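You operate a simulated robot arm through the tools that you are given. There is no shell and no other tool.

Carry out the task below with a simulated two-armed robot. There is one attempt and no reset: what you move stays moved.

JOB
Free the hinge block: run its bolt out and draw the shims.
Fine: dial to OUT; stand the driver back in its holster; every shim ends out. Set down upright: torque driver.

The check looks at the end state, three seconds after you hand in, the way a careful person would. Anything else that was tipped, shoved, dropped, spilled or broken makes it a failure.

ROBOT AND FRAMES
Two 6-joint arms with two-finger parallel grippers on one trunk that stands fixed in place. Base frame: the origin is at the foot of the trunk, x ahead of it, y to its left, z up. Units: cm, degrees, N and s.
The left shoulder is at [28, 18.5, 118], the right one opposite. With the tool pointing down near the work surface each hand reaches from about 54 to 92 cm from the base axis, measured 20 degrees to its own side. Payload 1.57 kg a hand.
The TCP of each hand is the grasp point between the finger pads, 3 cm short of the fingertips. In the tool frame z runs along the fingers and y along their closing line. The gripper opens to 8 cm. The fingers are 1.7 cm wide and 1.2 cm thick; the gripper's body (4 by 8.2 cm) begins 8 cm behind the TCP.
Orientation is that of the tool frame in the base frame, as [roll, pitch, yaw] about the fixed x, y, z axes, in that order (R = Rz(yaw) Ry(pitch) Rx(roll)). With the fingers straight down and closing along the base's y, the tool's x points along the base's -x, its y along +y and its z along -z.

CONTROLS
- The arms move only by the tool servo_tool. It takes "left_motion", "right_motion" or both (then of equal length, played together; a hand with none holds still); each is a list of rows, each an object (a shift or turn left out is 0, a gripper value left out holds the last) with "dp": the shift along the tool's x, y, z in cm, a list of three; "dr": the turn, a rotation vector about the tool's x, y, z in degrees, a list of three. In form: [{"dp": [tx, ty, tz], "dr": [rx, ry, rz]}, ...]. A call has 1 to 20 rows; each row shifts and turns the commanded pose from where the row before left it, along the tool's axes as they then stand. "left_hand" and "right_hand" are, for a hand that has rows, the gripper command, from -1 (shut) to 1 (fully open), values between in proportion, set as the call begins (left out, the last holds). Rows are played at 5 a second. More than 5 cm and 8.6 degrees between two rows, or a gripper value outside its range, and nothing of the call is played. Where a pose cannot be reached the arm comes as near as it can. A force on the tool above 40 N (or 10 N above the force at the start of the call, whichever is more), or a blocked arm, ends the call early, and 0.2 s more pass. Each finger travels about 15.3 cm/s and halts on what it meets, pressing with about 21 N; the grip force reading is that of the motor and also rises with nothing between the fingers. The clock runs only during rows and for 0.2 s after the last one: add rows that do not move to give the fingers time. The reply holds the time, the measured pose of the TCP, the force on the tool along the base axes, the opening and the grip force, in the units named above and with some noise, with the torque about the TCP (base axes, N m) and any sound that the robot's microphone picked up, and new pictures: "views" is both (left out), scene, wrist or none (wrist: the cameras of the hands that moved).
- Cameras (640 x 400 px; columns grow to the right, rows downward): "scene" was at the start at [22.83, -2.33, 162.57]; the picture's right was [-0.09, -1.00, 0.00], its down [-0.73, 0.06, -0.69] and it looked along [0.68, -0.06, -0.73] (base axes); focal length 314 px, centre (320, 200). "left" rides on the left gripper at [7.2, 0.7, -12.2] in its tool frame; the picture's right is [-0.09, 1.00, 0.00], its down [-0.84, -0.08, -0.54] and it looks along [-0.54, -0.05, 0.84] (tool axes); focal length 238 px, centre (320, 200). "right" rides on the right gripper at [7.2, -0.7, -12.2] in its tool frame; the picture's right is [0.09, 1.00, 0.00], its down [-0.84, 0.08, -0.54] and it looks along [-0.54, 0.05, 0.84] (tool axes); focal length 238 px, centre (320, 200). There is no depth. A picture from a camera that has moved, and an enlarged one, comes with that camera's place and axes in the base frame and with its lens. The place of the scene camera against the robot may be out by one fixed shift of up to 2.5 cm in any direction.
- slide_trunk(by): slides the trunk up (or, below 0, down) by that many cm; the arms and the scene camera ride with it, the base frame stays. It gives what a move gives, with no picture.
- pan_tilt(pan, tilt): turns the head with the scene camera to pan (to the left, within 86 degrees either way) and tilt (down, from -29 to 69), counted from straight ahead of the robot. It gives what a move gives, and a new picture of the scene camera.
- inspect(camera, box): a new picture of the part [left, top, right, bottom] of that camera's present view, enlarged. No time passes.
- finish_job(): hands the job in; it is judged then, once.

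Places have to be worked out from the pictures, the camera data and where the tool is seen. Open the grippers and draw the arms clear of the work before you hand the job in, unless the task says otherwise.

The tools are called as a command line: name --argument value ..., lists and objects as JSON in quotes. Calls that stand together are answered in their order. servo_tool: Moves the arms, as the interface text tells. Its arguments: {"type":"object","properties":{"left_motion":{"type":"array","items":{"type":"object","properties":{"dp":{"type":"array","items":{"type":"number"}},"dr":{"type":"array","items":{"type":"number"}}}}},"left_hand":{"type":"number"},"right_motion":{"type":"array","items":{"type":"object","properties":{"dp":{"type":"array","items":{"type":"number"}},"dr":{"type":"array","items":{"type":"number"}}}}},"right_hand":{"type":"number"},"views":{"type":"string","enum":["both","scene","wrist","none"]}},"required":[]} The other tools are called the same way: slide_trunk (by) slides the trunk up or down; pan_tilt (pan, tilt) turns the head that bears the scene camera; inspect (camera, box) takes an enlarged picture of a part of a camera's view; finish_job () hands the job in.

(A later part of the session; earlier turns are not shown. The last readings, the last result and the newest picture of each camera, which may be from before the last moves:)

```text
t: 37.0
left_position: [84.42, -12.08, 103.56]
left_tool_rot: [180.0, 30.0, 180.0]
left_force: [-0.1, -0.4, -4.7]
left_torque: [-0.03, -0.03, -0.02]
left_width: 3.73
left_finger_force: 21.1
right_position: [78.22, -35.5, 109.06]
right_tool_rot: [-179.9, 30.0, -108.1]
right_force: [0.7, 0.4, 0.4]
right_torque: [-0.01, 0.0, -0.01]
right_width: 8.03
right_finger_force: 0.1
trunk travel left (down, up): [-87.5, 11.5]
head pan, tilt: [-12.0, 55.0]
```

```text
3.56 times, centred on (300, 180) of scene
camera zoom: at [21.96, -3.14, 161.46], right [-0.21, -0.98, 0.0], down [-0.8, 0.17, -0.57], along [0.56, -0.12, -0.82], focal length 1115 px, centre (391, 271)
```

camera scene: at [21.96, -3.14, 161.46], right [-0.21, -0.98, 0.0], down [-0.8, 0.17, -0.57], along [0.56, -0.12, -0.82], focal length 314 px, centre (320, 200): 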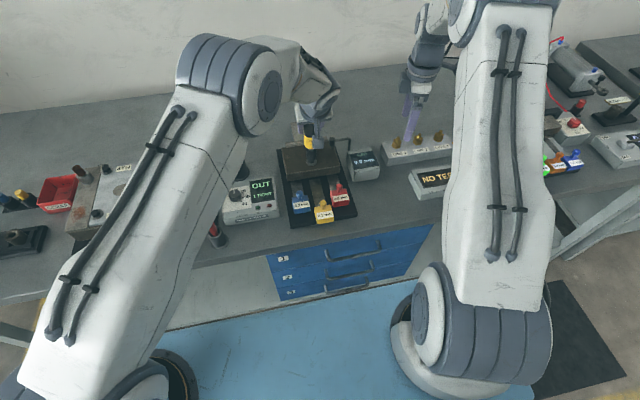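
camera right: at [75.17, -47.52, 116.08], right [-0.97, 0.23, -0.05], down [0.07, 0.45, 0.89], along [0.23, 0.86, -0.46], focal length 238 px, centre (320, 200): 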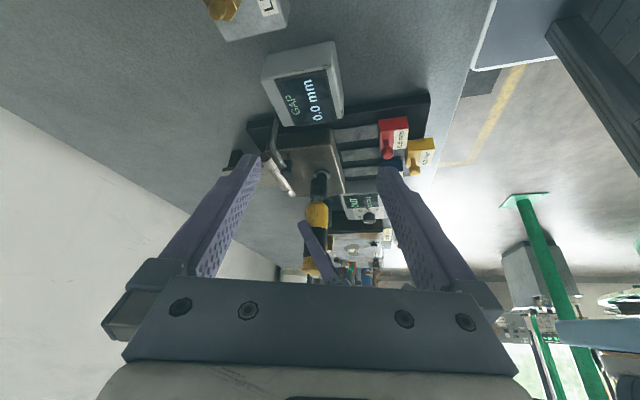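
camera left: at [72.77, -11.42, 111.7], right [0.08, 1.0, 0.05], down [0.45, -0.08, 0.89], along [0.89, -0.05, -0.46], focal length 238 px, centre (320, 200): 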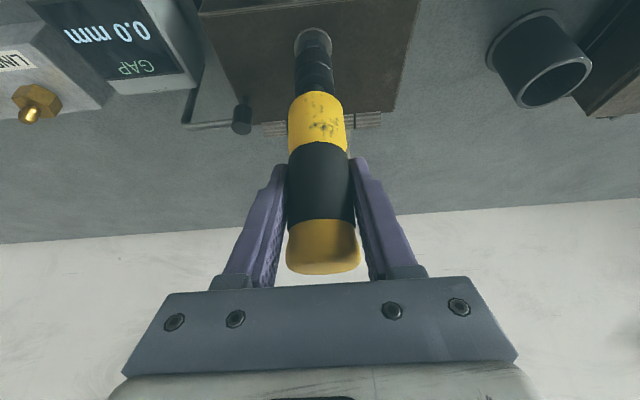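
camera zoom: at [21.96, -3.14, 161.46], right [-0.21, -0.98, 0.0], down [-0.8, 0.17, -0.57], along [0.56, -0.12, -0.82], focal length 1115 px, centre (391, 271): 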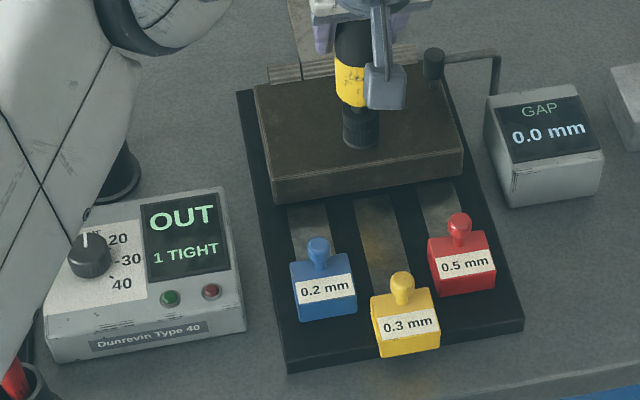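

servo_tool --left_motion '[{"dp": [0.05, 0, 0.0866]}, {}, {"dp": [0.05, 0, 0.0866]}, {}, {}]' --views "none"

inspect --camera "right" --box '[295, 155, 345, 195]'

```text
t: 38.2
left_position: [84.57, -12.08, 103.49]
left_tool_rot: [-179.9, 30.3, 180.0]
left_force: [-3.6, 2.3, 13.5]
left_torque: [0.08, 0.22, 0.07]
left_width: 3.78
left_finger_force: 21.2
right_position: [78.21, -35.44, 109.17]
right_tool_rot: [180.0, 30.0, -108.0]
right_force: [-0.2, -0.4, 0.8]
right_torque: [0.0, -0.03, -0.01]
right_width: 7.99
right_finger_force: 0.0
trunk travel left (down, up): [-87.5, 11.5]
head pan, tilt: [-12.0, 55.0]
```

```text
10.00 times, centred on (320, 175) of right
camera zoom: at [75.09, -47.49, 116.18], right [-0.97, 0.23, -0.05], down [0.07, 0.46, 0.89], along [0.23, 0.86, -0.46], focal length 2384 px, centre (320, 450)
```

zoom: 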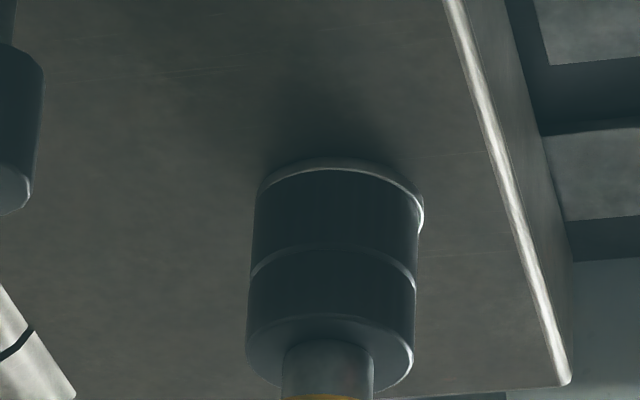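

Contact: about 18 N of push. I hold for a second and see whether the driver runs.

servo_tool --left_motion '[{}, {}, {}, {}, {}]' --views "none"

inspect --camera "scene" --box '[210, 130, 390, 230]'

inspect --camera "right" --box '[295, 155, 345, 195]'

```text
t: 39.4
left_position: [84.46, -12.08, 103.45]
left_tool_rot: [-179.8, 30.1, -179.9]
left_force: [2.8, 0.3, 14.8]
left_torque: [0.06, -0.05, 0.11]
left_width: 3.78
left_finger_force: 20.7
right_position: [78.13, -35.53, 109.1]
right_tool_rot: [180.0, 30.0, -108.0]
right_force: [-1.3, 0.5, -1.2]
right_torque: [0.01, 0.0, 0.03]
right_width: 8.0
right_finger_force: 0.1
trunk travel left (down, up): [-87.5, 11.5]
head pan, tilt: [-12.0, 55.0]
```

```text
3.56 times, centred on (300, 180) of scene
camera zoom: at [21.87, -3.13, 161.48], right [-0.21, -0.98, 0.0], down [-0.8, 0.17, -0.57], along [0.56, -0.12, -0.82], focal length 1115 px, centre (391, 271)
```

zoom: 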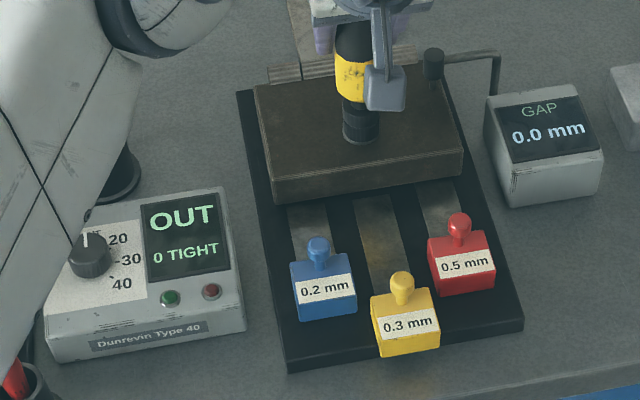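

```text
10.00 times, centred on (320, 175) of right
camera zoom: at [75.11, -47.51, 116.14], right [-0.97, 0.23, -0.05], down [0.07, 0.46, 0.89], along [0.23, 0.86, -0.46], focal length 2384 px, centre (320, 450)
```

zoom: 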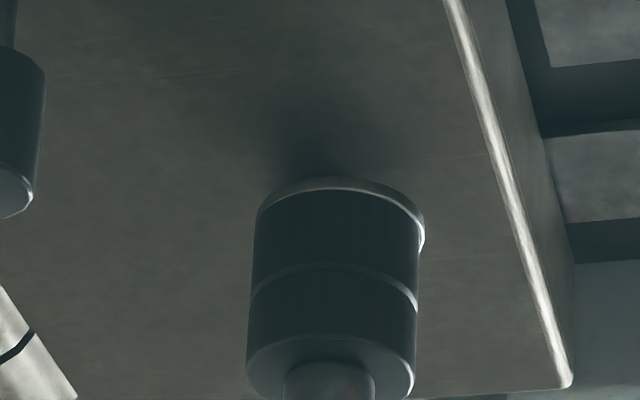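

It now says 0 TIGHT and the bolt has risen by almost half a centimetre. I hold on a little to see if it keeps running.

servo_tool --left_motion '[{}, {}, {}]' --views "none"

inspect --camera "right" --box '[295, 155, 345, 195]'

inspect --camera "left" --box '[220, 0, 420, 280]'

```text
t: 40.2
left_position: [84.4, -12.07, 103.34]
left_tool_rot: [179.9, 30.1, -180.0]
left_force: [3.6, -2.1, 13.7]
left_torque: [-0.04, -0.1, 0.03]
left_width: 3.78
left_finger_force: 21.1
right_position: [78.13, -35.54, 109.21]
right_tool_rot: [180.0, 30.0, -108.0]
right_force: [0.9, -0.8, 0.0]
right_torque: [-0.01, -0.01, 0.01]
right_width: 8.0
right_finger_force: 0.0
trunk travel left (down, up): [-87.5, 11.5]
head pan, tilt: [-12.0, 55.0]
```

```text
10.00 times, centred on (320, 175) of right
camera zoom: at [75.11, -47.52, 116.13], right [-0.97, 0.23, -0.05], down [0.07, 0.46, 0.89], along [0.23, 0.86, -0.46], focal length 2384 px, centre (320, 450)
```

zoom: 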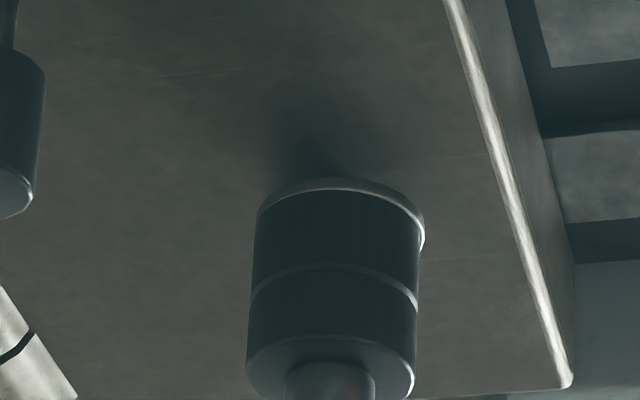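

```text
1.43 times, centred on (320, 140) of left
camera zoom: at [72.18, -11.37, 110.33], right [0.08, 1.0, 0.05], down [0.45, -0.08, 0.89], along [0.89, -0.05, -0.46], focal length 340 px, centre (320, 286)
```

zoom: 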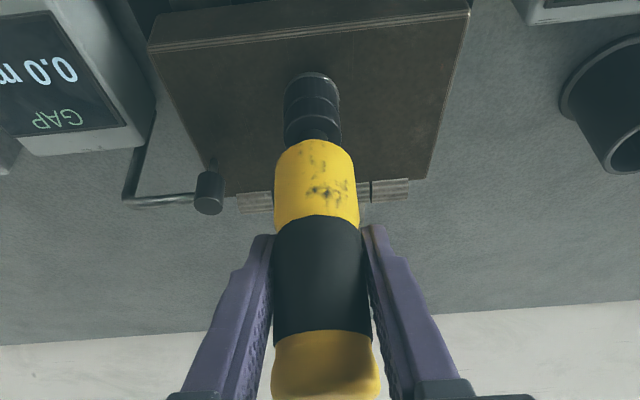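

The bolt has stopped rising. I lift the driver off straight up and look at the bolt.

servo_tool --left_motion '[{"dp": [-0.25, 0, -0.433]}, {"dp": [-0.5, 0, -0.866]}, {"dp": [-0.75, 0, -1.3]}, {}]' --views "none"

inspect --camera "right" --box '[285, 155, 365, 215]'

inspect --camera "scene" --box '[210, 130, 390, 230]'

```text
t: 41.2
left_position: [84.45, -11.95, 106.26]
left_tool_rot: [179.9, 29.9, -180.0]
left_force: [0.2, 0.6, -3.6]
left_torque: [0.0, -0.05, 0.0]
left_width: 3.75
left_finger_force: 20.7
right_position: [78.23, -35.6, 109.11]
right_tool_rot: [180.0, 30.0, -108.0]
right_force: [0.5, 0.4, 0.0]
right_torque: [0.01, -0.01, -0.01]
right_width: 8.0
right_finger_force: 0.1
trunk travel left (down, up): [-87.5, 11.5]
head pan, tilt: [-12.0, 55.0]
```

```text
6.67 times, centred on (325, 185) of right
camera zoom: at [75.17, -47.51, 116.09], right [-0.97, 0.23, -0.05], down [0.07, 0.46, 0.89], along [0.23, 0.86, -0.46], focal length 1589 px, centre (287, 300)
```

zoom: 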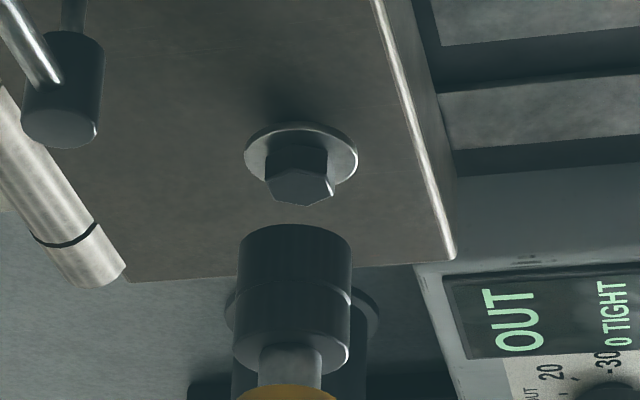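

```text
3.56 times, centred on (300, 180) of scene
camera zoom: at [21.95, -3.14, 161.46], right [-0.21, -0.98, 0.0], down [-0.8, 0.17, -0.57], along [0.56, -0.12, -0.82], focal length 1115 px, centre (391, 271)
```

zoom: 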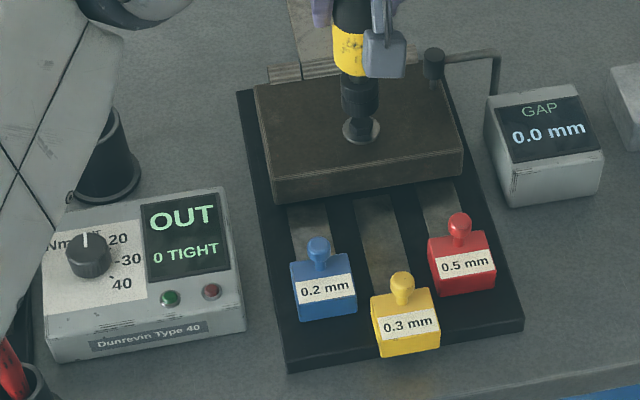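

The bolt stands proud and loose, 0 TIGHT. I carry the driver back to above its holster.

servo_tool --left_motion '[{"dp": [-1.56, 0, -2.7]}, {"dp": [-1.56, 0, -2.71]}, {"dp": [-0.574, 2.75, 0.331]}, {"dp": [-0.574, 2.75, 0.331]}, {"dp": [-0.574, 2.75, 0.331]}, {"dp": [-0.574, 2.75, 0.331]}, {"dp": [-0.574, 2.75, 0.331]}, {"dp": [-0.574, 2.75, 0.331]}, {"dp": [-0.574, 2.75, 0.331]}, {"dp": [-0.574, 2.75, 0.331]}, {}, {}]' --views "both"

inspect --camera "left" --box '[240, 0, 400, 120]'

inspect --camera "scene" --box '[200, 90, 290, 200]'

```text
t: 43.8
left_position: [89.81, 9.94, 112.53]
left_tool_rot: [-179.9, 30.0, 180.0]
left_force: [-0.3, 0.0, -4.9]
left_torque: [-0.02, -0.02, 0.01]
left_width: 3.75
left_finger_force: 21.2
right_position: [78.16, -35.58, 109.12]
right_tool_rot: [-180.0, 30.1, -107.9]
right_force: [-0.2, 0.1, -0.1]
right_torque: [0.03, 0.0, 0.01]
right_width: 8.01
right_finger_force: 0.0
trunk travel left (down, up): [-87.5, 11.5]
head pan, tilt: [-12.0, 55.0]
camera scene: at [21.96, -3.14, 161.46], right [-0.21, -0.98, 0.0], down [-0.8, 0.17, -0.57], along [0.56, -0.12, -0.82], focal length 314 px, centre (320, 200)
camera left: at [77.49, 10.62, 119.46], right [0.08, 1.0, 0.05], down [0.45, -0.08, 0.89], along [0.89, -0.05, -0.46], focal length 238 px, centre (320, 200)
```

scene: 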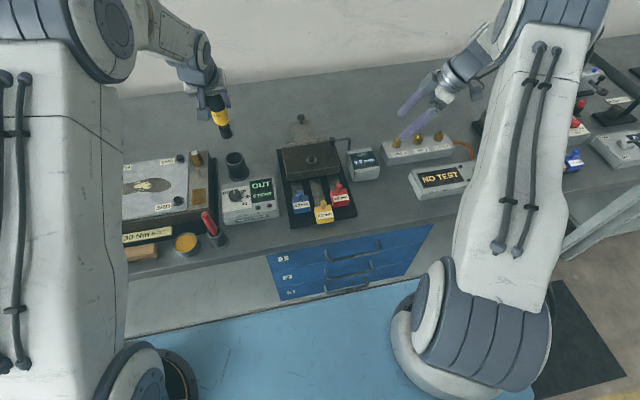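
left: 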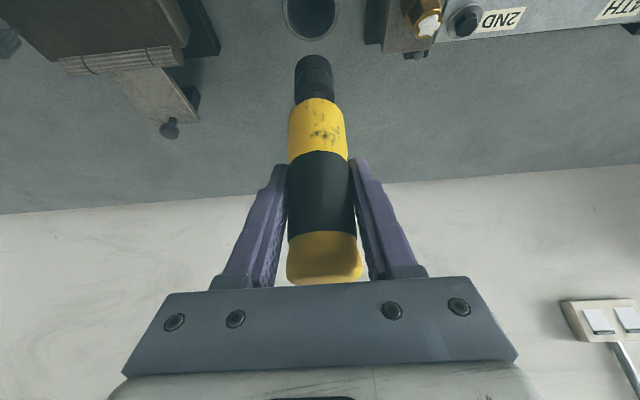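

```text
3.33 times, centred on (320, 60) of left
camera zoom: at [77.49, 10.62, 119.46], right [0.08, 1.0, 0.05], down [0.45, -0.08, 0.89], along [0.89, -0.05, -0.46], focal length 794 px, centre (320, 667)
```

zoom: 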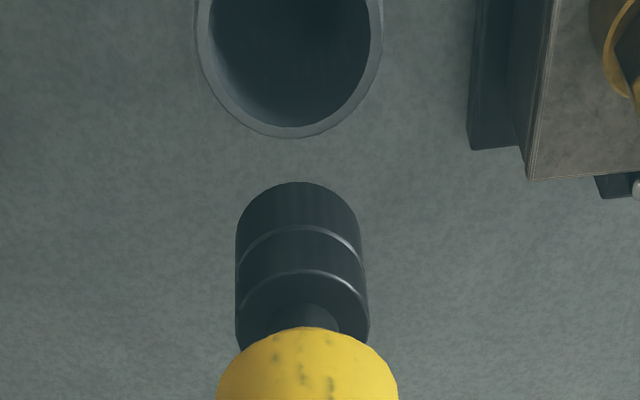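

```text
3.64 times, centred on (245, 145) of scene
camera zoom: at [21.96, -3.14, 161.46], right [-0.21, -0.98, 0.0], down [-0.8, 0.17, -0.57], along [0.56, -0.12, -0.82], focal length 1140 px, centre (593, 400)
```

zoom: 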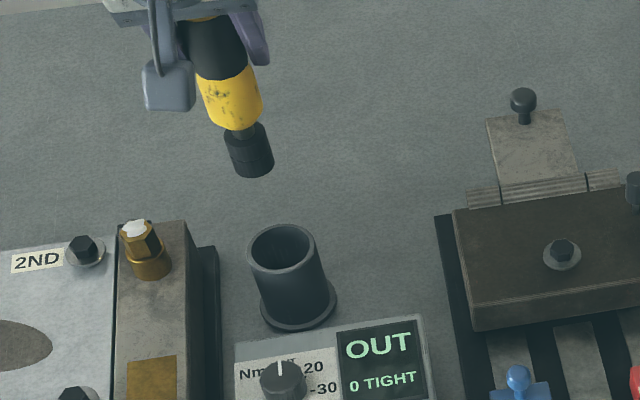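

The driver slid about 0.5 cm up in the grip, otherwise it is as before and right over the holster. I lower until the tip is just above the rim and check.

servo_tool --left_motion '[{"dp": [1.5, 0, 2.6]}, {"dp": [1.5, 0, 2.6]}, {"dp": [0.75, 0, 1.3]}, {}, {}]' --views "wrist"

inspect --camera "left" --box '[260, 0, 380, 100]'

inspect --camera "scene" --box '[215, 130, 255, 190]'

inspect --camera "right" --box '[270, 120, 410, 280]'

```text
t: 45.0
left_position: [89.79, 10.07, 105.04]
left_tool_rot: [179.9, 30.0, -179.9]
left_force: [0.8, 0.0, -4.1]
left_torque: [-0.01, 0.0, 0.02]
left_width: 3.76
left_finger_force: 20.5
right_position: [78.21, -35.57, 109.14]
right_tool_rot: [-180.0, 30.0, -108.0]
right_force: [0.5, -0.5, 0.0]
right_torque: [-0.01, 0.0, -0.03]
right_width: 7.98
right_finger_force: 0.1
trunk travel left (down, up): [-87.5, 11.5]
head pan, tilt: [-12.0, 55.0]
camera left: at [77.49, 10.66, 111.97], right [0.08, 1.0, 0.05], down [0.45, -0.08, 0.89], along [0.89, -0.05, -0.46], focal length 238 px, centre (320, 200)
```

left: 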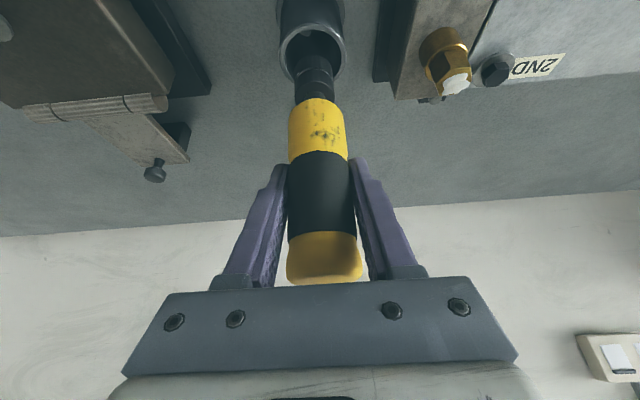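

```text
4.00 times, centred on (320, 50) of left
camera zoom: at [77.49, 10.66, 111.97], right [0.08, 1.0, 0.05], down [0.45, -0.08, 0.89], along [0.89, -0.05, -0.46], focal length 953 px, centre (320, 800)
```

zoom: 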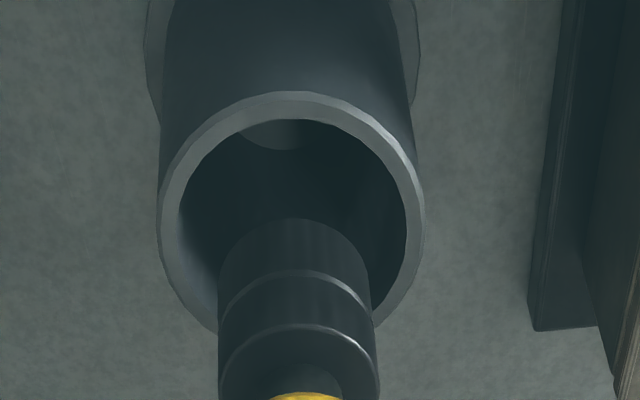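

```text
6.67 times, centred on (235, 160) of scene
camera zoom: at [21.95, -3.13, 161.46], right [-0.21, -0.98, 0.0], down [-0.8, 0.17, -0.57], along [0.56, -0.12, -0.82], focal length 2091 px, centre (887, 467)
```

zoom: 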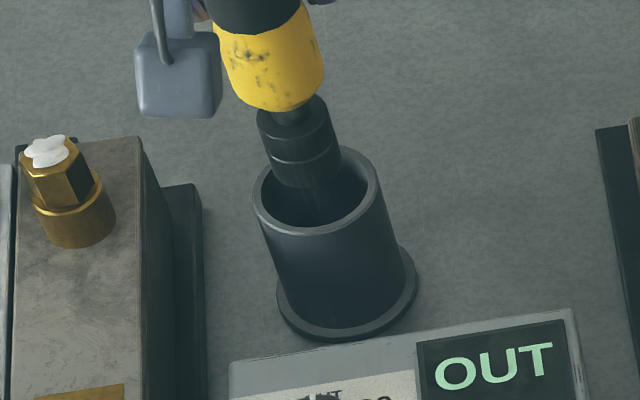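

```text
2.50 times, centred on (340, 200) of right
camera zoom: at [75.17, -47.51, 116.09], right [-0.97, 0.23, -0.05], down [0.07, 0.46, 0.89], along [0.23, 0.86, -0.46], focal length 596 px, centre (270, 200)
```

zoom: 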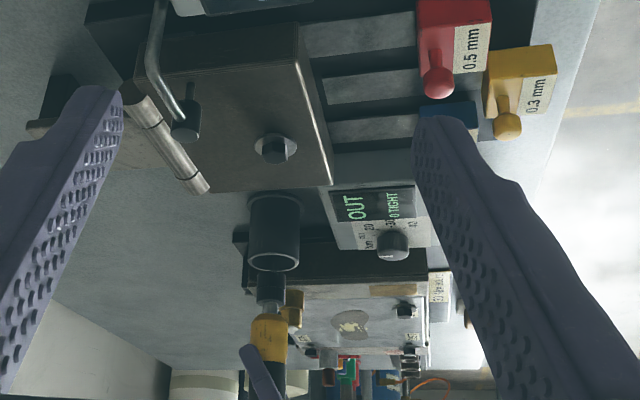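

The tip is centred over the mouth. I lower it in, the last part slowly.

servo_tool --left_motion '[{"dp": [0.75, 0, 1.3]}, {"dp": [0.75, 0, 1.3]}, {"dp": [0.75, 0, 1.3]}, {"dp": [0.75, 0, 1.3]}, {"dp": [0.4, 0, 0.693]}, {}, {}]' --views "wrist"

```text
t: 46.6
left_position: [89.84, 10.01, 98.31]
left_tool_rot: [180.0, 30.1, -180.0]
left_force: [-0.2, 0.5, -4.7]
left_torque: [-0.01, -0.01, -0.01]
left_width: 3.74
left_finger_force: 20.9
right_position: [78.29, -35.47, 109.01]
right_tool_rot: [-179.9, 30.0, -108.0]
right_force: [-1.0, 0.7, 0.2]
right_torque: [-0.01, -0.01, -0.02]
right_width: 7.98
right_finger_force: 0.1
trunk travel left (down, up): [-87.5, 11.5]
head pan, tilt: [-12.0, 55.0]
camera left: at [77.51, 10.64, 105.18], right [0.08, 1.0, 0.05], down [0.45, -0.08, 0.89], along [0.89, -0.05, -0.46], focal length 238 px, centre (320, 200)
```

left: 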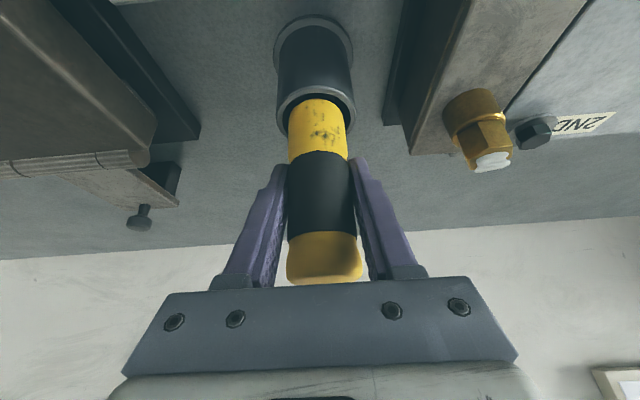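

servo_tool --left_motion '[{"dp": [0.2, 0, 0.346]}, {"dp": [0.15, 0, 0.26]}, {"dp": [0.1, 0, 0.173]}, {}, {}]' --views "none"

```text
t: 47.8
left_position: [89.75, 10.0, 97.35]
left_tool_rot: [-180.0, 30.1, -180.0]
left_force: [-0.1, 0.0, -4.7]
left_torque: [0.0, 0.03, 0.03]
left_width: 3.77
left_finger_force: 20.7
right_position: [78.24, -35.48, 109.06]
right_tool_rot: [-180.0, 30.0, -107.9]
right_force: [-0.3, -0.3, -0.3]
right_torque: [0.01, 0.01, 0.01]
right_width: 8.0
right_finger_force: 0.2
trunk travel left (down, up): [-87.5, 11.5]
head pan, tilt: [-12.0, 55.0]
```

The weight is still on the hand, so I go on in 0.1 cm steps until it rests.

servo_tool --left_motion '[{"dp": [0.05, 0, 0.0866]}, {}, {"dp": [0.05, 0, 0.0866]}, {}]' --views "none"

servo_tool --left_motion '[{"dp": [0.05, 0, 0.0866]}, {}, {}]' --views "none"

```text
t: 48.8
left_position: [89.62, 9.99, 97.12]
left_tool_rot: [-180.0, 30.0, -179.9]
left_force: [-0.2, 0.6, -4.6]
left_torque: [0.01, -0.02, -0.01]
left_width: 3.75
left_finger_force: 21.2
right_position: [78.23, -35.55, 109.02]
right_tool_rot: [-179.9, 30.0, -108.0]
right_force: [-0.8, -0.4, 0.3]
right_torque: [-0.02, -0.01, 0.02]
right_width: 8.03
right_finger_force: 0.0
trunk travel left (down, up): [-87.5, 11.5]
head pan, tilt: [-12.0, 55.0]
```

```text
t: 49.6
left_position: [89.8, 10.01, 97.16]
left_tool_rot: [180.0, 30.0, -180.0]
left_force: [-0.3, 1.2, -3.3]
left_torque: [0.05, 0.07, -0.05]
left_width: 3.77
left_finger_force: 21.0
right_position: [78.34, -35.55, 109.12]
right_tool_rot: [-179.9, 30.0, -107.9]
right_force: [0.3, 0.3, -0.1]
right_torque: [0.01, -0.02, 0.05]
right_width: 7.99
right_finger_force: 0.1
trunk travel left (down, up): [-87.5, 11.5]
head pan, tilt: [-12.0, 55.0]
```

It begins to rest on the holster floor. One last small step, then I open and back off along the tool axis.

servo_tool --left_motion '[{"dp": [0.03, 0, 0.06]}, {}, {}]' --views "none"

servo_tool --left_motion '[{}, {}, {}]' --left_hand 0.45 --views "wrist"

```text
t: 50.4
left_position: [89.79, 9.95, 97.03]
left_tool_rot: [180.0, 30.0, 180.0]
left_force: [-1.6, 0.0, 3.0]
left_torque: [0.05, 0.37, -0.01]
left_width: 3.75
left_finger_force: 21.4
right_position: [78.12, -35.67, 109.18]
right_tool_rot: [180.0, 29.9, -108.1]
right_force: [-0.4, 0.5, 0.2]
right_torque: [-0.04, -0.01, -0.02]
right_width: 8.0
right_finger_force: 0.0
trunk travel left (down, up): [-87.5, 11.5]
head pan, tilt: [-12.0, 55.0]
```

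```text
t: 51.2
left_position: [89.77, 10.07, 97.04]
left_tool_rot: [180.0, 30.0, -180.0]
left_force: [-0.7, -0.9, 0.8]
left_torque: [0.02, 0.0, -0.04]
left_width: 5.8
left_finger_force: 0.0
right_position: [78.33, -35.57, 108.99]
right_tool_rot: [179.9, 30.0, -108.0]
right_force: [0.0, 0.3, 0.8]
right_torque: [-0.02, 0.01, -0.03]
right_width: 8.0
right_finger_force: 0.1
trunk travel left (down, up): [-87.5, 11.5]
head pan, tilt: [-12.0, 55.0]
camera left: at [77.46, 10.64, 103.95], right [0.08, 1.0, 0.05], down [0.45, -0.08, 0.89], along [0.89, -0.05, -0.46], focal length 238 px, centre (320, 200)
```

left: 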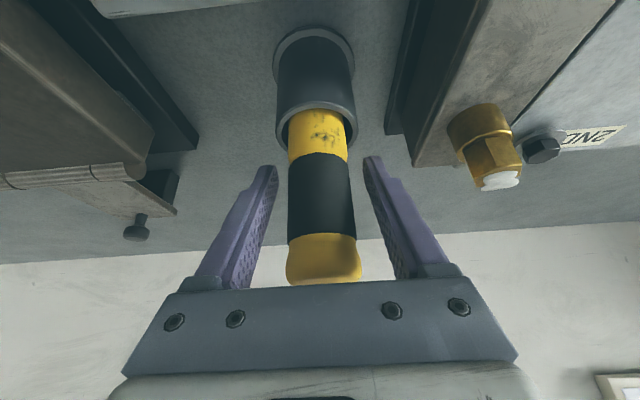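

The driver stands in its holster. I retract the left hand along its axis and back to a parked place, and turn the right hand back straight.

servo_tool --left_motion '[{"dp": [0, 0, -3]}, {"dp": [0, 0, -4]}, {"dp": [0, 0, -4.5]}, {"dp": [0, 0, -4.5]}, {"dr": [0, 7.5, 0]}, {"dr": [0, 7.5, 0]}, {"dr": [0, 7.5, 0]}, {"dr": [0, 7.5, 0]}, {"dp": [4, 2, 0]}, {"dp": [4, 2, -1]}, {"dp": [4, 2, -1]}, {"dp": [4, 2, -1]}, {"dp": [4, 2, -1]}, {}]' --right_motion '[{"dr": [0, 7.5, 0]}, {"dr": [0, 7.5, 0]}, {"dr": [0, 7.5, 0]}, {"dr": [0, 7.5, 0]}, {"dr": [0, 0, 8]}, {"dr": [0, 0, 8]}, {"dr": [0, 0, 8]}, {"dr": [0, 0, 8]}, {"dr": [0, 0, 8]}, {"dr": [0, 0, 8]}, {"dr": [0, 0, 8]}, {"dr": [0, 0, 8]}, {"dr": [0, 0, 8]}, {}]' --views "both"

inspect --camera "scene" --box '[205, 110, 385, 230]'

```text
t: 54.2
left_position: [61.71, 19.97, 115.03]
left_tool_rot: [-180.0, 0.1, 180.0]
left_force: [1.2, 0.3, 0.6]
left_torque: [0.01, -0.04, 0.0]
left_width: 5.8
left_finger_force: 0.0
right_position: [78.24, -35.6, 109.16]
right_tool_rot: [-180.0, 0.1, 179.8]
right_force: [-0.4, 0.0, 0.0]
right_torque: [-0.02, -0.03, -0.02]
right_width: 8.01
right_finger_force: 0.1
trunk travel left (down, up): [-87.5, 11.5]
head pan, tilt: [-12.0, 55.0]
camera scene: at [21.89, -3.11, 161.47], right [-0.21, -0.98, 0.0], down [-0.8, 0.17, -0.57], along [0.56, -0.12, -0.82], focal length 314 px, centre (320, 200)
camera right: at [71.08, -36.23, 121.37], right [-0.09, 1.0, 0.0], down [0.84, 0.08, 0.54], along [0.54, 0.05, -0.84], focal length 238 px, centre (320, 200)
camera left: at [54.55, 20.74, 127.06], right [0.09, 1.0, 0.0], down [0.84, -0.08, 0.54], along [0.54, -0.05, -0.84], focal length 238 px, centre (320, 200)
```

scene: 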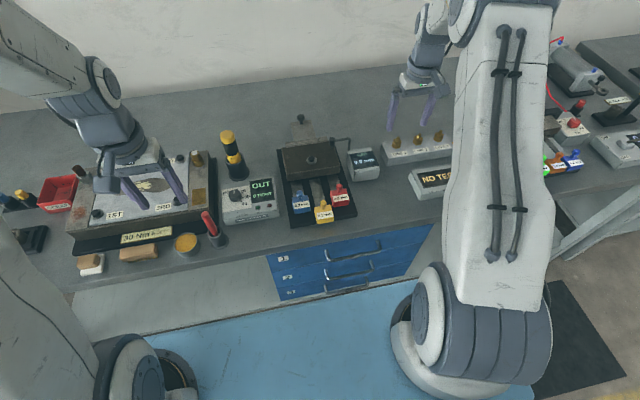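
right: 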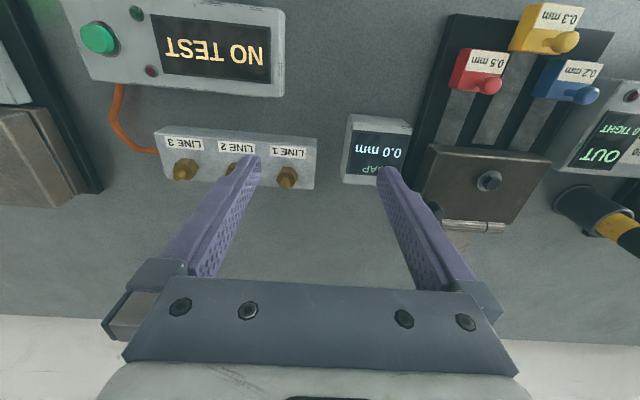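
left: 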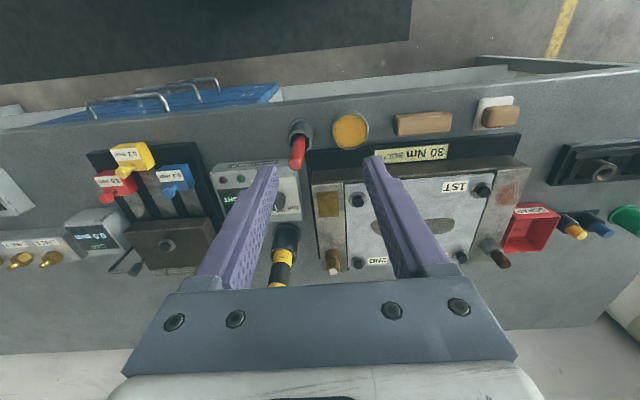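

```text
3.33 times, centred on (295, 170) of scene
camera zoom: at [21.89, -3.11, 161.47], right [-0.21, -0.98, 0.0], down [-0.8, 0.17, -0.57], along [0.56, -0.12, -0.82], focal length 1045 px, centre (403, 300)
```

zoom: 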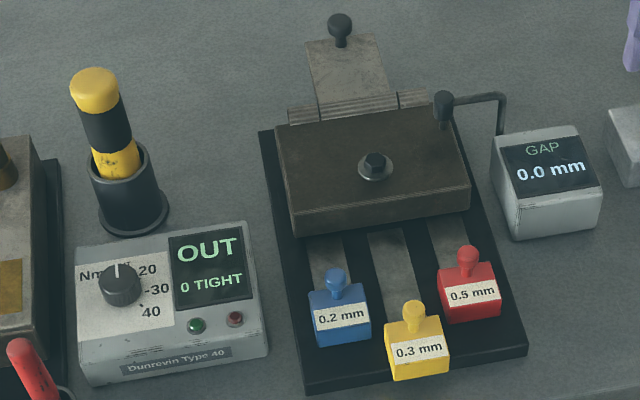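

Driver upright in the holster, dial on OUT, 0 TIGHT. The shim knobs triangulate to red (73.0, -17.7), blue (72.9, -6.4), yellow (68.4, -12.0), all near z=92.4; I bring the right hand over the red one and look.

servo_tool --right_motion '[{"dp": [1.04, 3.58, 1.0]}, {"dp": [1.04, 3.58, 1.0]}, {"dp": [1.04, 3.58, 1.0]}, {"dp": [1.04, 3.58, 1.0]}, {"dp": [1.04, 3.58, 1.0]}, {}, {}]' --right_hand 0.15 --views "wrist"

inspect --camera "right" --box '[260, 60, 420, 190]'

```text
t: 55.8
left_position: [61.67, 19.88, 114.9]
left_tool_rot: [180.0, 0.1, -180.0]
left_force: [0.7, -0.4, 0.3]
left_torque: [0.05, 0.02, 0.01]
left_width: 5.8
left_finger_force: 0.1
right_position: [72.9, -17.58, 104.13]
right_tool_rot: [-180.0, 0.1, -180.0]
right_force: [0.6, 0.0, 0.1]
right_torque: [0.05, -0.01, 0.01]
right_width: 4.6
right_finger_force: 0.1
trunk travel left (down, up): [-87.5, 11.5]
head pan, tilt: [-12.0, 55.0]
camera right: at [65.89, -18.29, 116.35], right [-0.09, 1.0, 0.0], down [0.84, 0.08, 0.54], along [0.54, 0.05, -0.84], focal length 238 px, centre (320, 200)
```

right: 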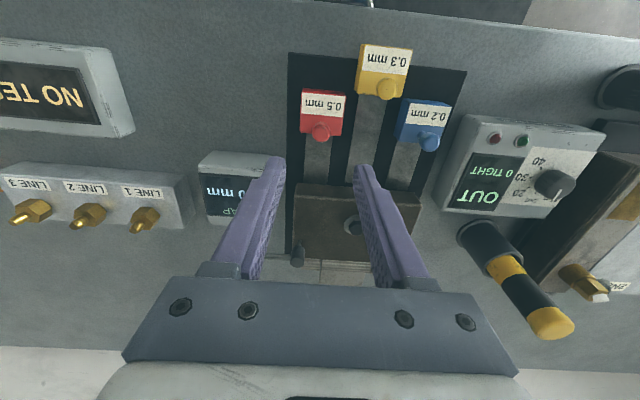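

```text
3.08 times, centred on (340, 125) of right
camera zoom: at [65.89, -18.29, 116.35], right [-0.09, 1.0, 0.0], down [0.84, 0.08, 0.54], along [0.54, 0.05, -0.84], focal length 733 px, centre (258, 431)
```

zoom: 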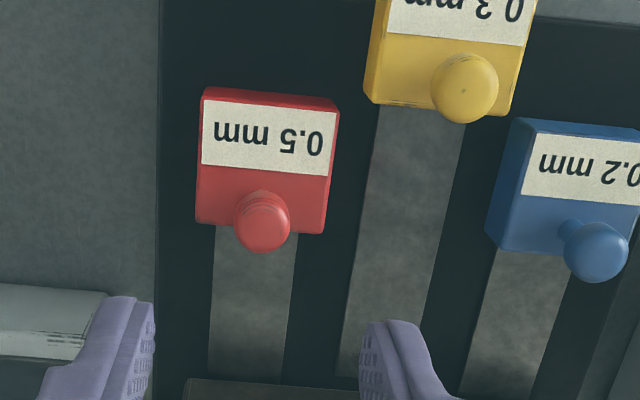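

The red knob is at (73.05, -17.45), within 0.15 cm of the tool axis. I descend in two stages.

servo_tool --right_motion '[{"dp": [-0.1, 0.12, 3]}, {"dp": [0, 0, 3]}, {"dp": [0, 0, 2]}, {}, {}]' --views "wrist"

inspect --camera "right" --box '[260, 100, 400, 220]'

```text
t: 57.0
left_position: [61.82, 19.99, 114.8]
left_tool_rot: [-180.0, 0.0, -179.9]
left_force: [0.7, 0.0, -0.2]
left_torque: [-0.02, -0.01, -0.02]
left_width: 5.8
left_finger_force: 0.0
right_position: [73.02, -17.44, 96.03]
right_tool_rot: [180.0, 0.0, -180.0]
right_force: [-0.4, 0.0, -0.2]
right_torque: [0.0, 0.02, 0.0]
right_width: 4.62
right_finger_force: 0.1
trunk travel left (down, up): [-87.5, 11.5]
head pan, tilt: [-12.0, 55.0]
camera right: at [66.02, -18.19, 108.3], right [-0.09, 1.0, 0.0], down [0.84, 0.08, 0.54], along [0.54, 0.05, -0.84], focal length 238 px, centre (320, 200)
```

right: 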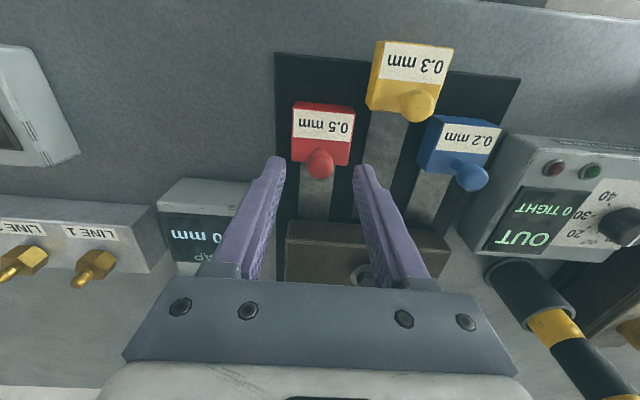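

```text
3.33 times, centred on (330, 160) of right
camera zoom: at [66.02, -18.19, 108.3], right [-0.09, 1.0, 0.0], down [0.84, 0.08, 0.54], along [0.54, 0.05, -0.84], focal length 794 px, centre (287, 333)
```

zoom: 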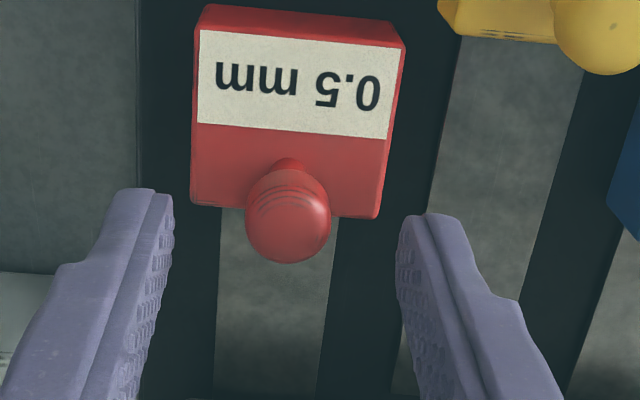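

The knob is centred between the fingers. I go down 1.9 cm more and close.

servo_tool --right_motion '[{"dp": [0, 0, 1.0]}, {"dp": [0, 0, 0.9]}, {}]' --views "none"

servo_tool --right_motion '[{}, {}, {}]' --right_hand -1 --views "wrist"

inspect --camera "right" --box '[260, 100, 400, 220]'

```text
t: 57.8
left_position: [61.91, 20.03, 114.94]
left_tool_rot: [179.9, 0.0, 180.0]
left_force: [0.5, 0.0, 0.3]
left_torque: [0.0, -0.01, 0.0]
left_width: 5.79
left_finger_force: 0.1
right_position: [73.16, -17.41, 94.14]
right_tool_rot: [179.9, -0.1, -180.0]
right_force: [0.0, -0.1, 0.3]
right_torque: [0.0, 0.0, 0.0]
right_width: 4.61
right_finger_force: 0.1
trunk travel left (down, up): [-87.5, 11.5]
head pan, tilt: [-12.0, 55.0]
```

```text
t: 58.6
left_position: [61.79, 19.99, 114.96]
left_tool_rot: [180.0, -0.1, -180.0]
left_force: [0.2, -0.6, 0.8]
left_torque: [0.0, -0.02, 0.0]
left_width: 5.81
left_finger_force: 0.0
right_position: [73.03, -17.5, 94.09]
right_tool_rot: [-179.9, 0.0, -180.0]
right_force: [0.5, 0.2, -1.0]
right_torque: [0.04, -0.14, 0.01]
right_width: 1.77
right_finger_force: 32.1
trunk travel left (down, up): [-87.5, 11.5]
head pan, tilt: [-12.0, 55.0]
camera right: at [66.07, -18.19, 106.41], right [-0.09, 1.0, 0.0], down [0.84, 0.08, 0.54], along [0.54, 0.05, -0.84], focal length 238 px, centre (320, 200)
```

right: 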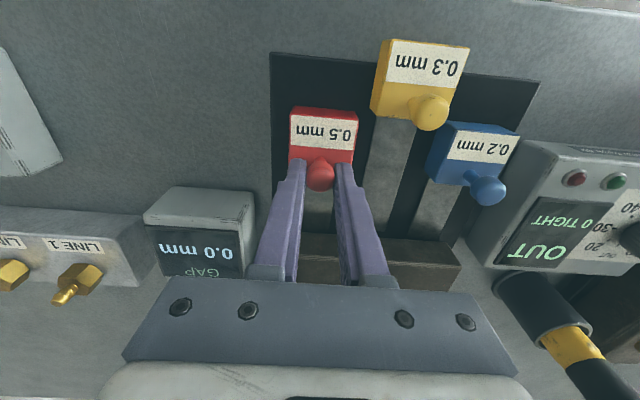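

```text
3.33 times, centred on (330, 160) of right
camera zoom: at [66.07, -18.19, 106.41], right [-0.09, 1.0, 0.0], down [0.84, 0.08, 0.54], along [0.54, 0.05, -0.84], focal length 794 px, centre (287, 333)
```

zoom: 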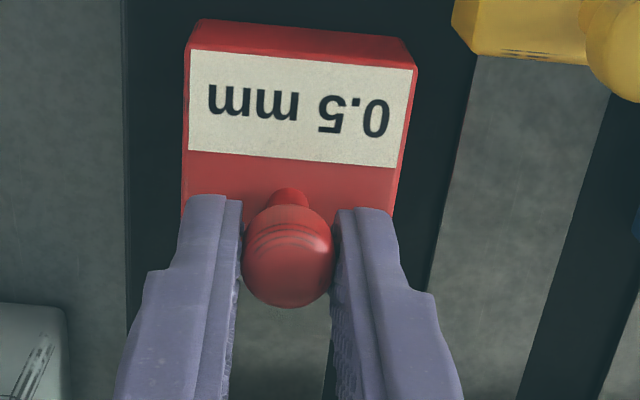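

The knob is held (1.77 cm). I pull 1.5 cm toward the robot and look at the force.

servo_tool --right_motion '[{"dp": [0.5, 0, 0]}, {"dp": [0.5, 0, 0]}, {"dp": [0.5, 0, 0]}]' --views "wrist"

inspect --camera "scene" --box '[265, 120, 385, 235]'

```text
t: 59.4
left_position: [61.87, 20.11, 114.87]
left_tool_rot: [179.9, 0.1, -180.0]
left_force: [0.0, 0.3, -0.5]
left_torque: [-0.02, -0.03, -0.02]
left_width: 5.78
left_finger_force: 0.1
right_position: [71.58, -17.48, 94.29]
right_tool_rot: [179.9, 0.0, -180.0]
right_force: [0.8, 3.8, -5.4]
right_torque: [0.05, -0.52, -0.03]
right_width: 1.75
right_finger_force: 32.2
trunk travel left (down, up): [-87.5, 11.5]
head pan, tilt: [-12.0, 55.0]
camera right: at [64.55, -18.19, 106.41], right [-0.09, 1.0, 0.0], down [0.84, 0.08, 0.54], along [0.54, 0.05, -0.84], focal length 238 px, centre (320, 200)
```

right: 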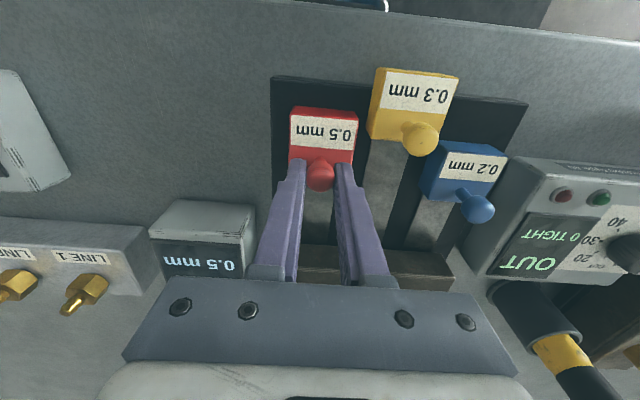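

```text
3.48 times, centred on (325, 178) of scene
camera zoom: at [21.96, -3.11, 161.46], right [-0.21, -0.98, 0.0], down [-0.8, 0.17, -0.57], along [0.56, -0.12, -0.82], focal length 1091 px, centre (303, 278)
```

zoom: 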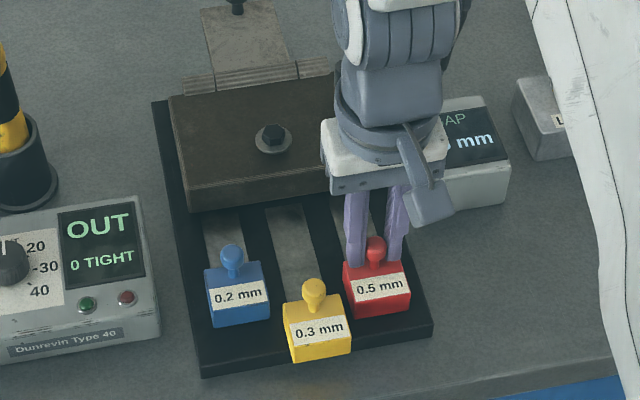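

It slides, and the GAP gauge now reads 0.5 mm. I keep drawing in steps and watch the strip's end.

servo_tool --right_motion '[{"dp": [0.6, 0, 0]}, {"dp": [0.6, 0, 0]}, {"dp": [0.6, 0, 0]}, {"dp": [0.6, 0, 0]}, {}]' --views "wrist"

inspect --camera "right" --box '[240, 60, 440, 300]'

```text
t: 60.6
left_position: [61.72, 19.99, 114.78]
left_tool_rot: [180.0, 0.0, -179.9]
left_force: [0.3, 0.4, -0.8]
left_torque: [0.03, 0.01, -0.01]
left_width: 5.76
left_finger_force: 0.1
right_position: [69.19, -17.53, 94.12]
right_tool_rot: [180.0, -0.1, -180.0]
right_force: [0.7, 5.5, -11.3]
right_torque: [0.09, -0.43, 0.01]
right_width: 1.76
right_finger_force: 32.7
trunk travel left (down, up): [-87.5, 11.5]
head pan, tilt: [-12.0, 55.0]
camera right: at [62.14, -18.19, 106.42], right [-0.09, 1.0, 0.0], down [0.84, 0.08, 0.54], along [0.54, 0.05, -0.84], focal length 238 px, centre (320, 200)
```

right: 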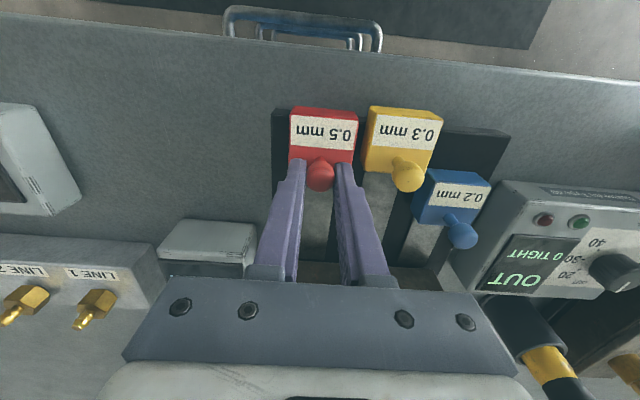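

```text
1.67 times, centred on (340, 180) of right
camera zoom: at [62.14, -18.19, 106.42], right [-0.09, 1.0, 0.0], down [0.84, 0.08, 0.54], along [0.54, 0.05, -0.84], focal length 397 px, centre (287, 233)
```

zoom: 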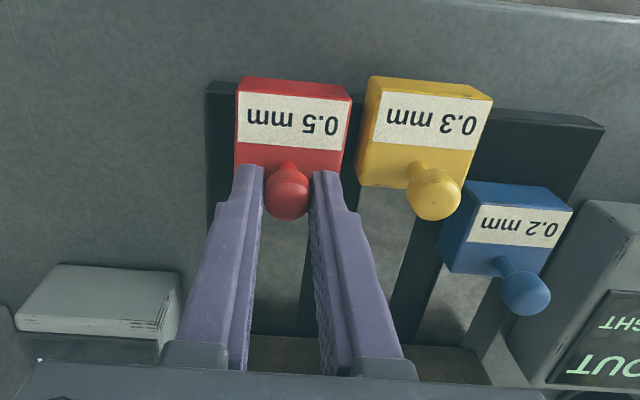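

The pull is smooth but the hand lifts a little on the knob (-11 N in z); I lower the command by 0.1 cm and go on drawing.

servo_tool --right_motion '[{"dp": [0.6, 0, 0.1]}, {"dp": [0.6, 0, 0]}, {"dp": [0.6, 0, 0]}, {"dp": [0.6, 0, 0]}, {"dp": [0.6, 0, 0]}, {}]' --views "wrist"

inspect --camera "scene" --box '[265, 120, 385, 235]'

```text
t: 62.0
left_position: [61.72, 19.93, 114.91]
left_tool_rot: [-179.9, -0.1, -180.0]
left_force: [0.6, 0.5, -0.2]
left_torque: [0.01, 0.0, -0.01]
left_width: 5.8
left_finger_force: 0.1
right_position: [65.88, -17.62, 94.08]
right_tool_rot: [180.0, -0.1, -179.9]
right_force: [-0.1, 0.8, -0.9]
right_torque: [0.02, -0.02, 0.02]
right_width: 0.0
right_finger_force: 21.3
trunk travel left (down, up): [-87.5, 11.5]
head pan, tilt: [-12.0, 55.0]
camera right: at [58.96, -18.27, 106.37], right [-0.09, 1.0, 0.0], down [0.84, 0.08, 0.54], along [0.54, 0.05, -0.84], focal length 238 px, centre (320, 200)
```

right: 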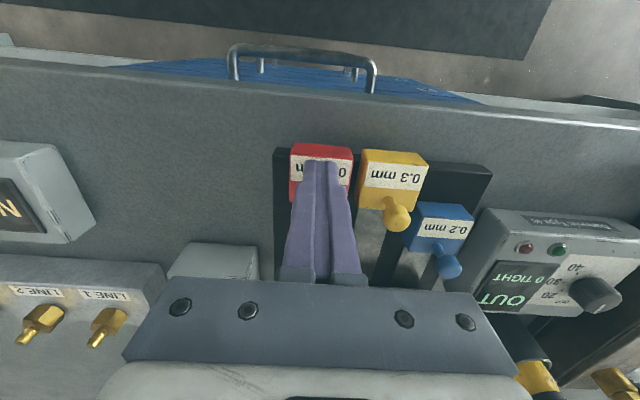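

```text
3.48 times, centred on (325, 178) of scene
camera zoom: at [21.89, -3.13, 161.48], right [-0.21, -0.98, 0.0], down [-0.8, 0.17, -0.57], along [0.56, -0.12, -0.82], focal length 1091 px, centre (303, 278)
```

zoom: 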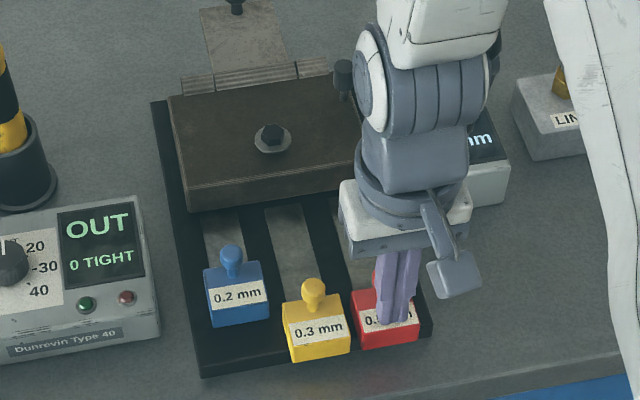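

The fingers slipped off the knob (closed to 0), probably at the end of the shim's travel. I raise the hand straight up and look at it.

servo_tool --right_motion '[{"dp": [0, 0, -3]}, {"dp": [0, 0, -4]}, {"dp": [0, 0, -4]}, {}]' --right_hand -1 --views "wrist"

inspect --camera "right" --box '[220, 60, 440, 220]'

inspect --camera "scene" --box '[265, 120, 385, 235]'

```text
t: 63.0
left_position: [61.78, 20.08, 114.9]
left_tool_rot: [-179.9, -0.1, 180.0]
left_force: [-0.1, -0.8, -0.3]
left_torque: [-0.02, -0.01, 0.0]
left_width: 5.79
left_finger_force: 0.1
right_position: [66.11, -17.5, 105.12]
right_tool_rot: [179.9, -0.1, 180.0]
right_force: [0.4, 0.6, -0.1]
right_torque: [0.01, -0.01, 0.03]
right_width: 0.01
right_finger_force: 21.0
trunk travel left (down, up): [-87.5, 11.5]
head pan, tilt: [-12.0, 55.0]
camera right: at [59.03, -18.19, 117.38], right [-0.09, 1.0, 0.0], down [0.84, 0.08, 0.54], along [0.54, 0.05, -0.84], focal length 238 px, centre (320, 200)
```

right: 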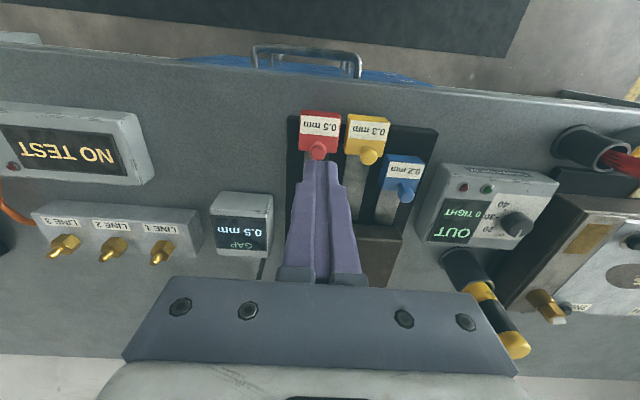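

```text
2.50 times, centred on (330, 140) of right
camera zoom: at [59.03, -18.19, 117.38], right [-0.09, 1.0, 0.0], down [0.84, 0.08, 0.54], along [0.54, 0.05, -0.84], focal length 596 px, centre (295, 350)
```

zoom: 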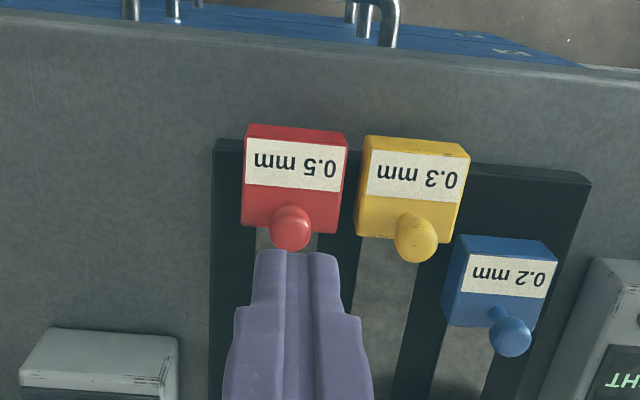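

```text
3.48 times, centred on (325, 178) of scene
camera zoom: at [21.9, -3.11, 161.47], right [-0.21, -0.98, 0.0], down [-0.8, 0.17, -0.57], along [0.56, -0.12, -0.82], focal length 1091 px, centre (303, 278)
```

zoom: 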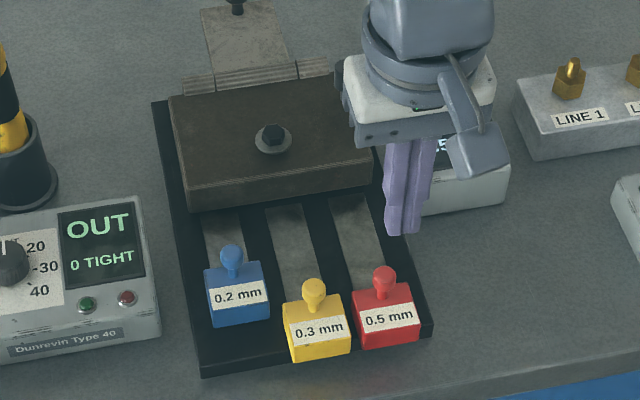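

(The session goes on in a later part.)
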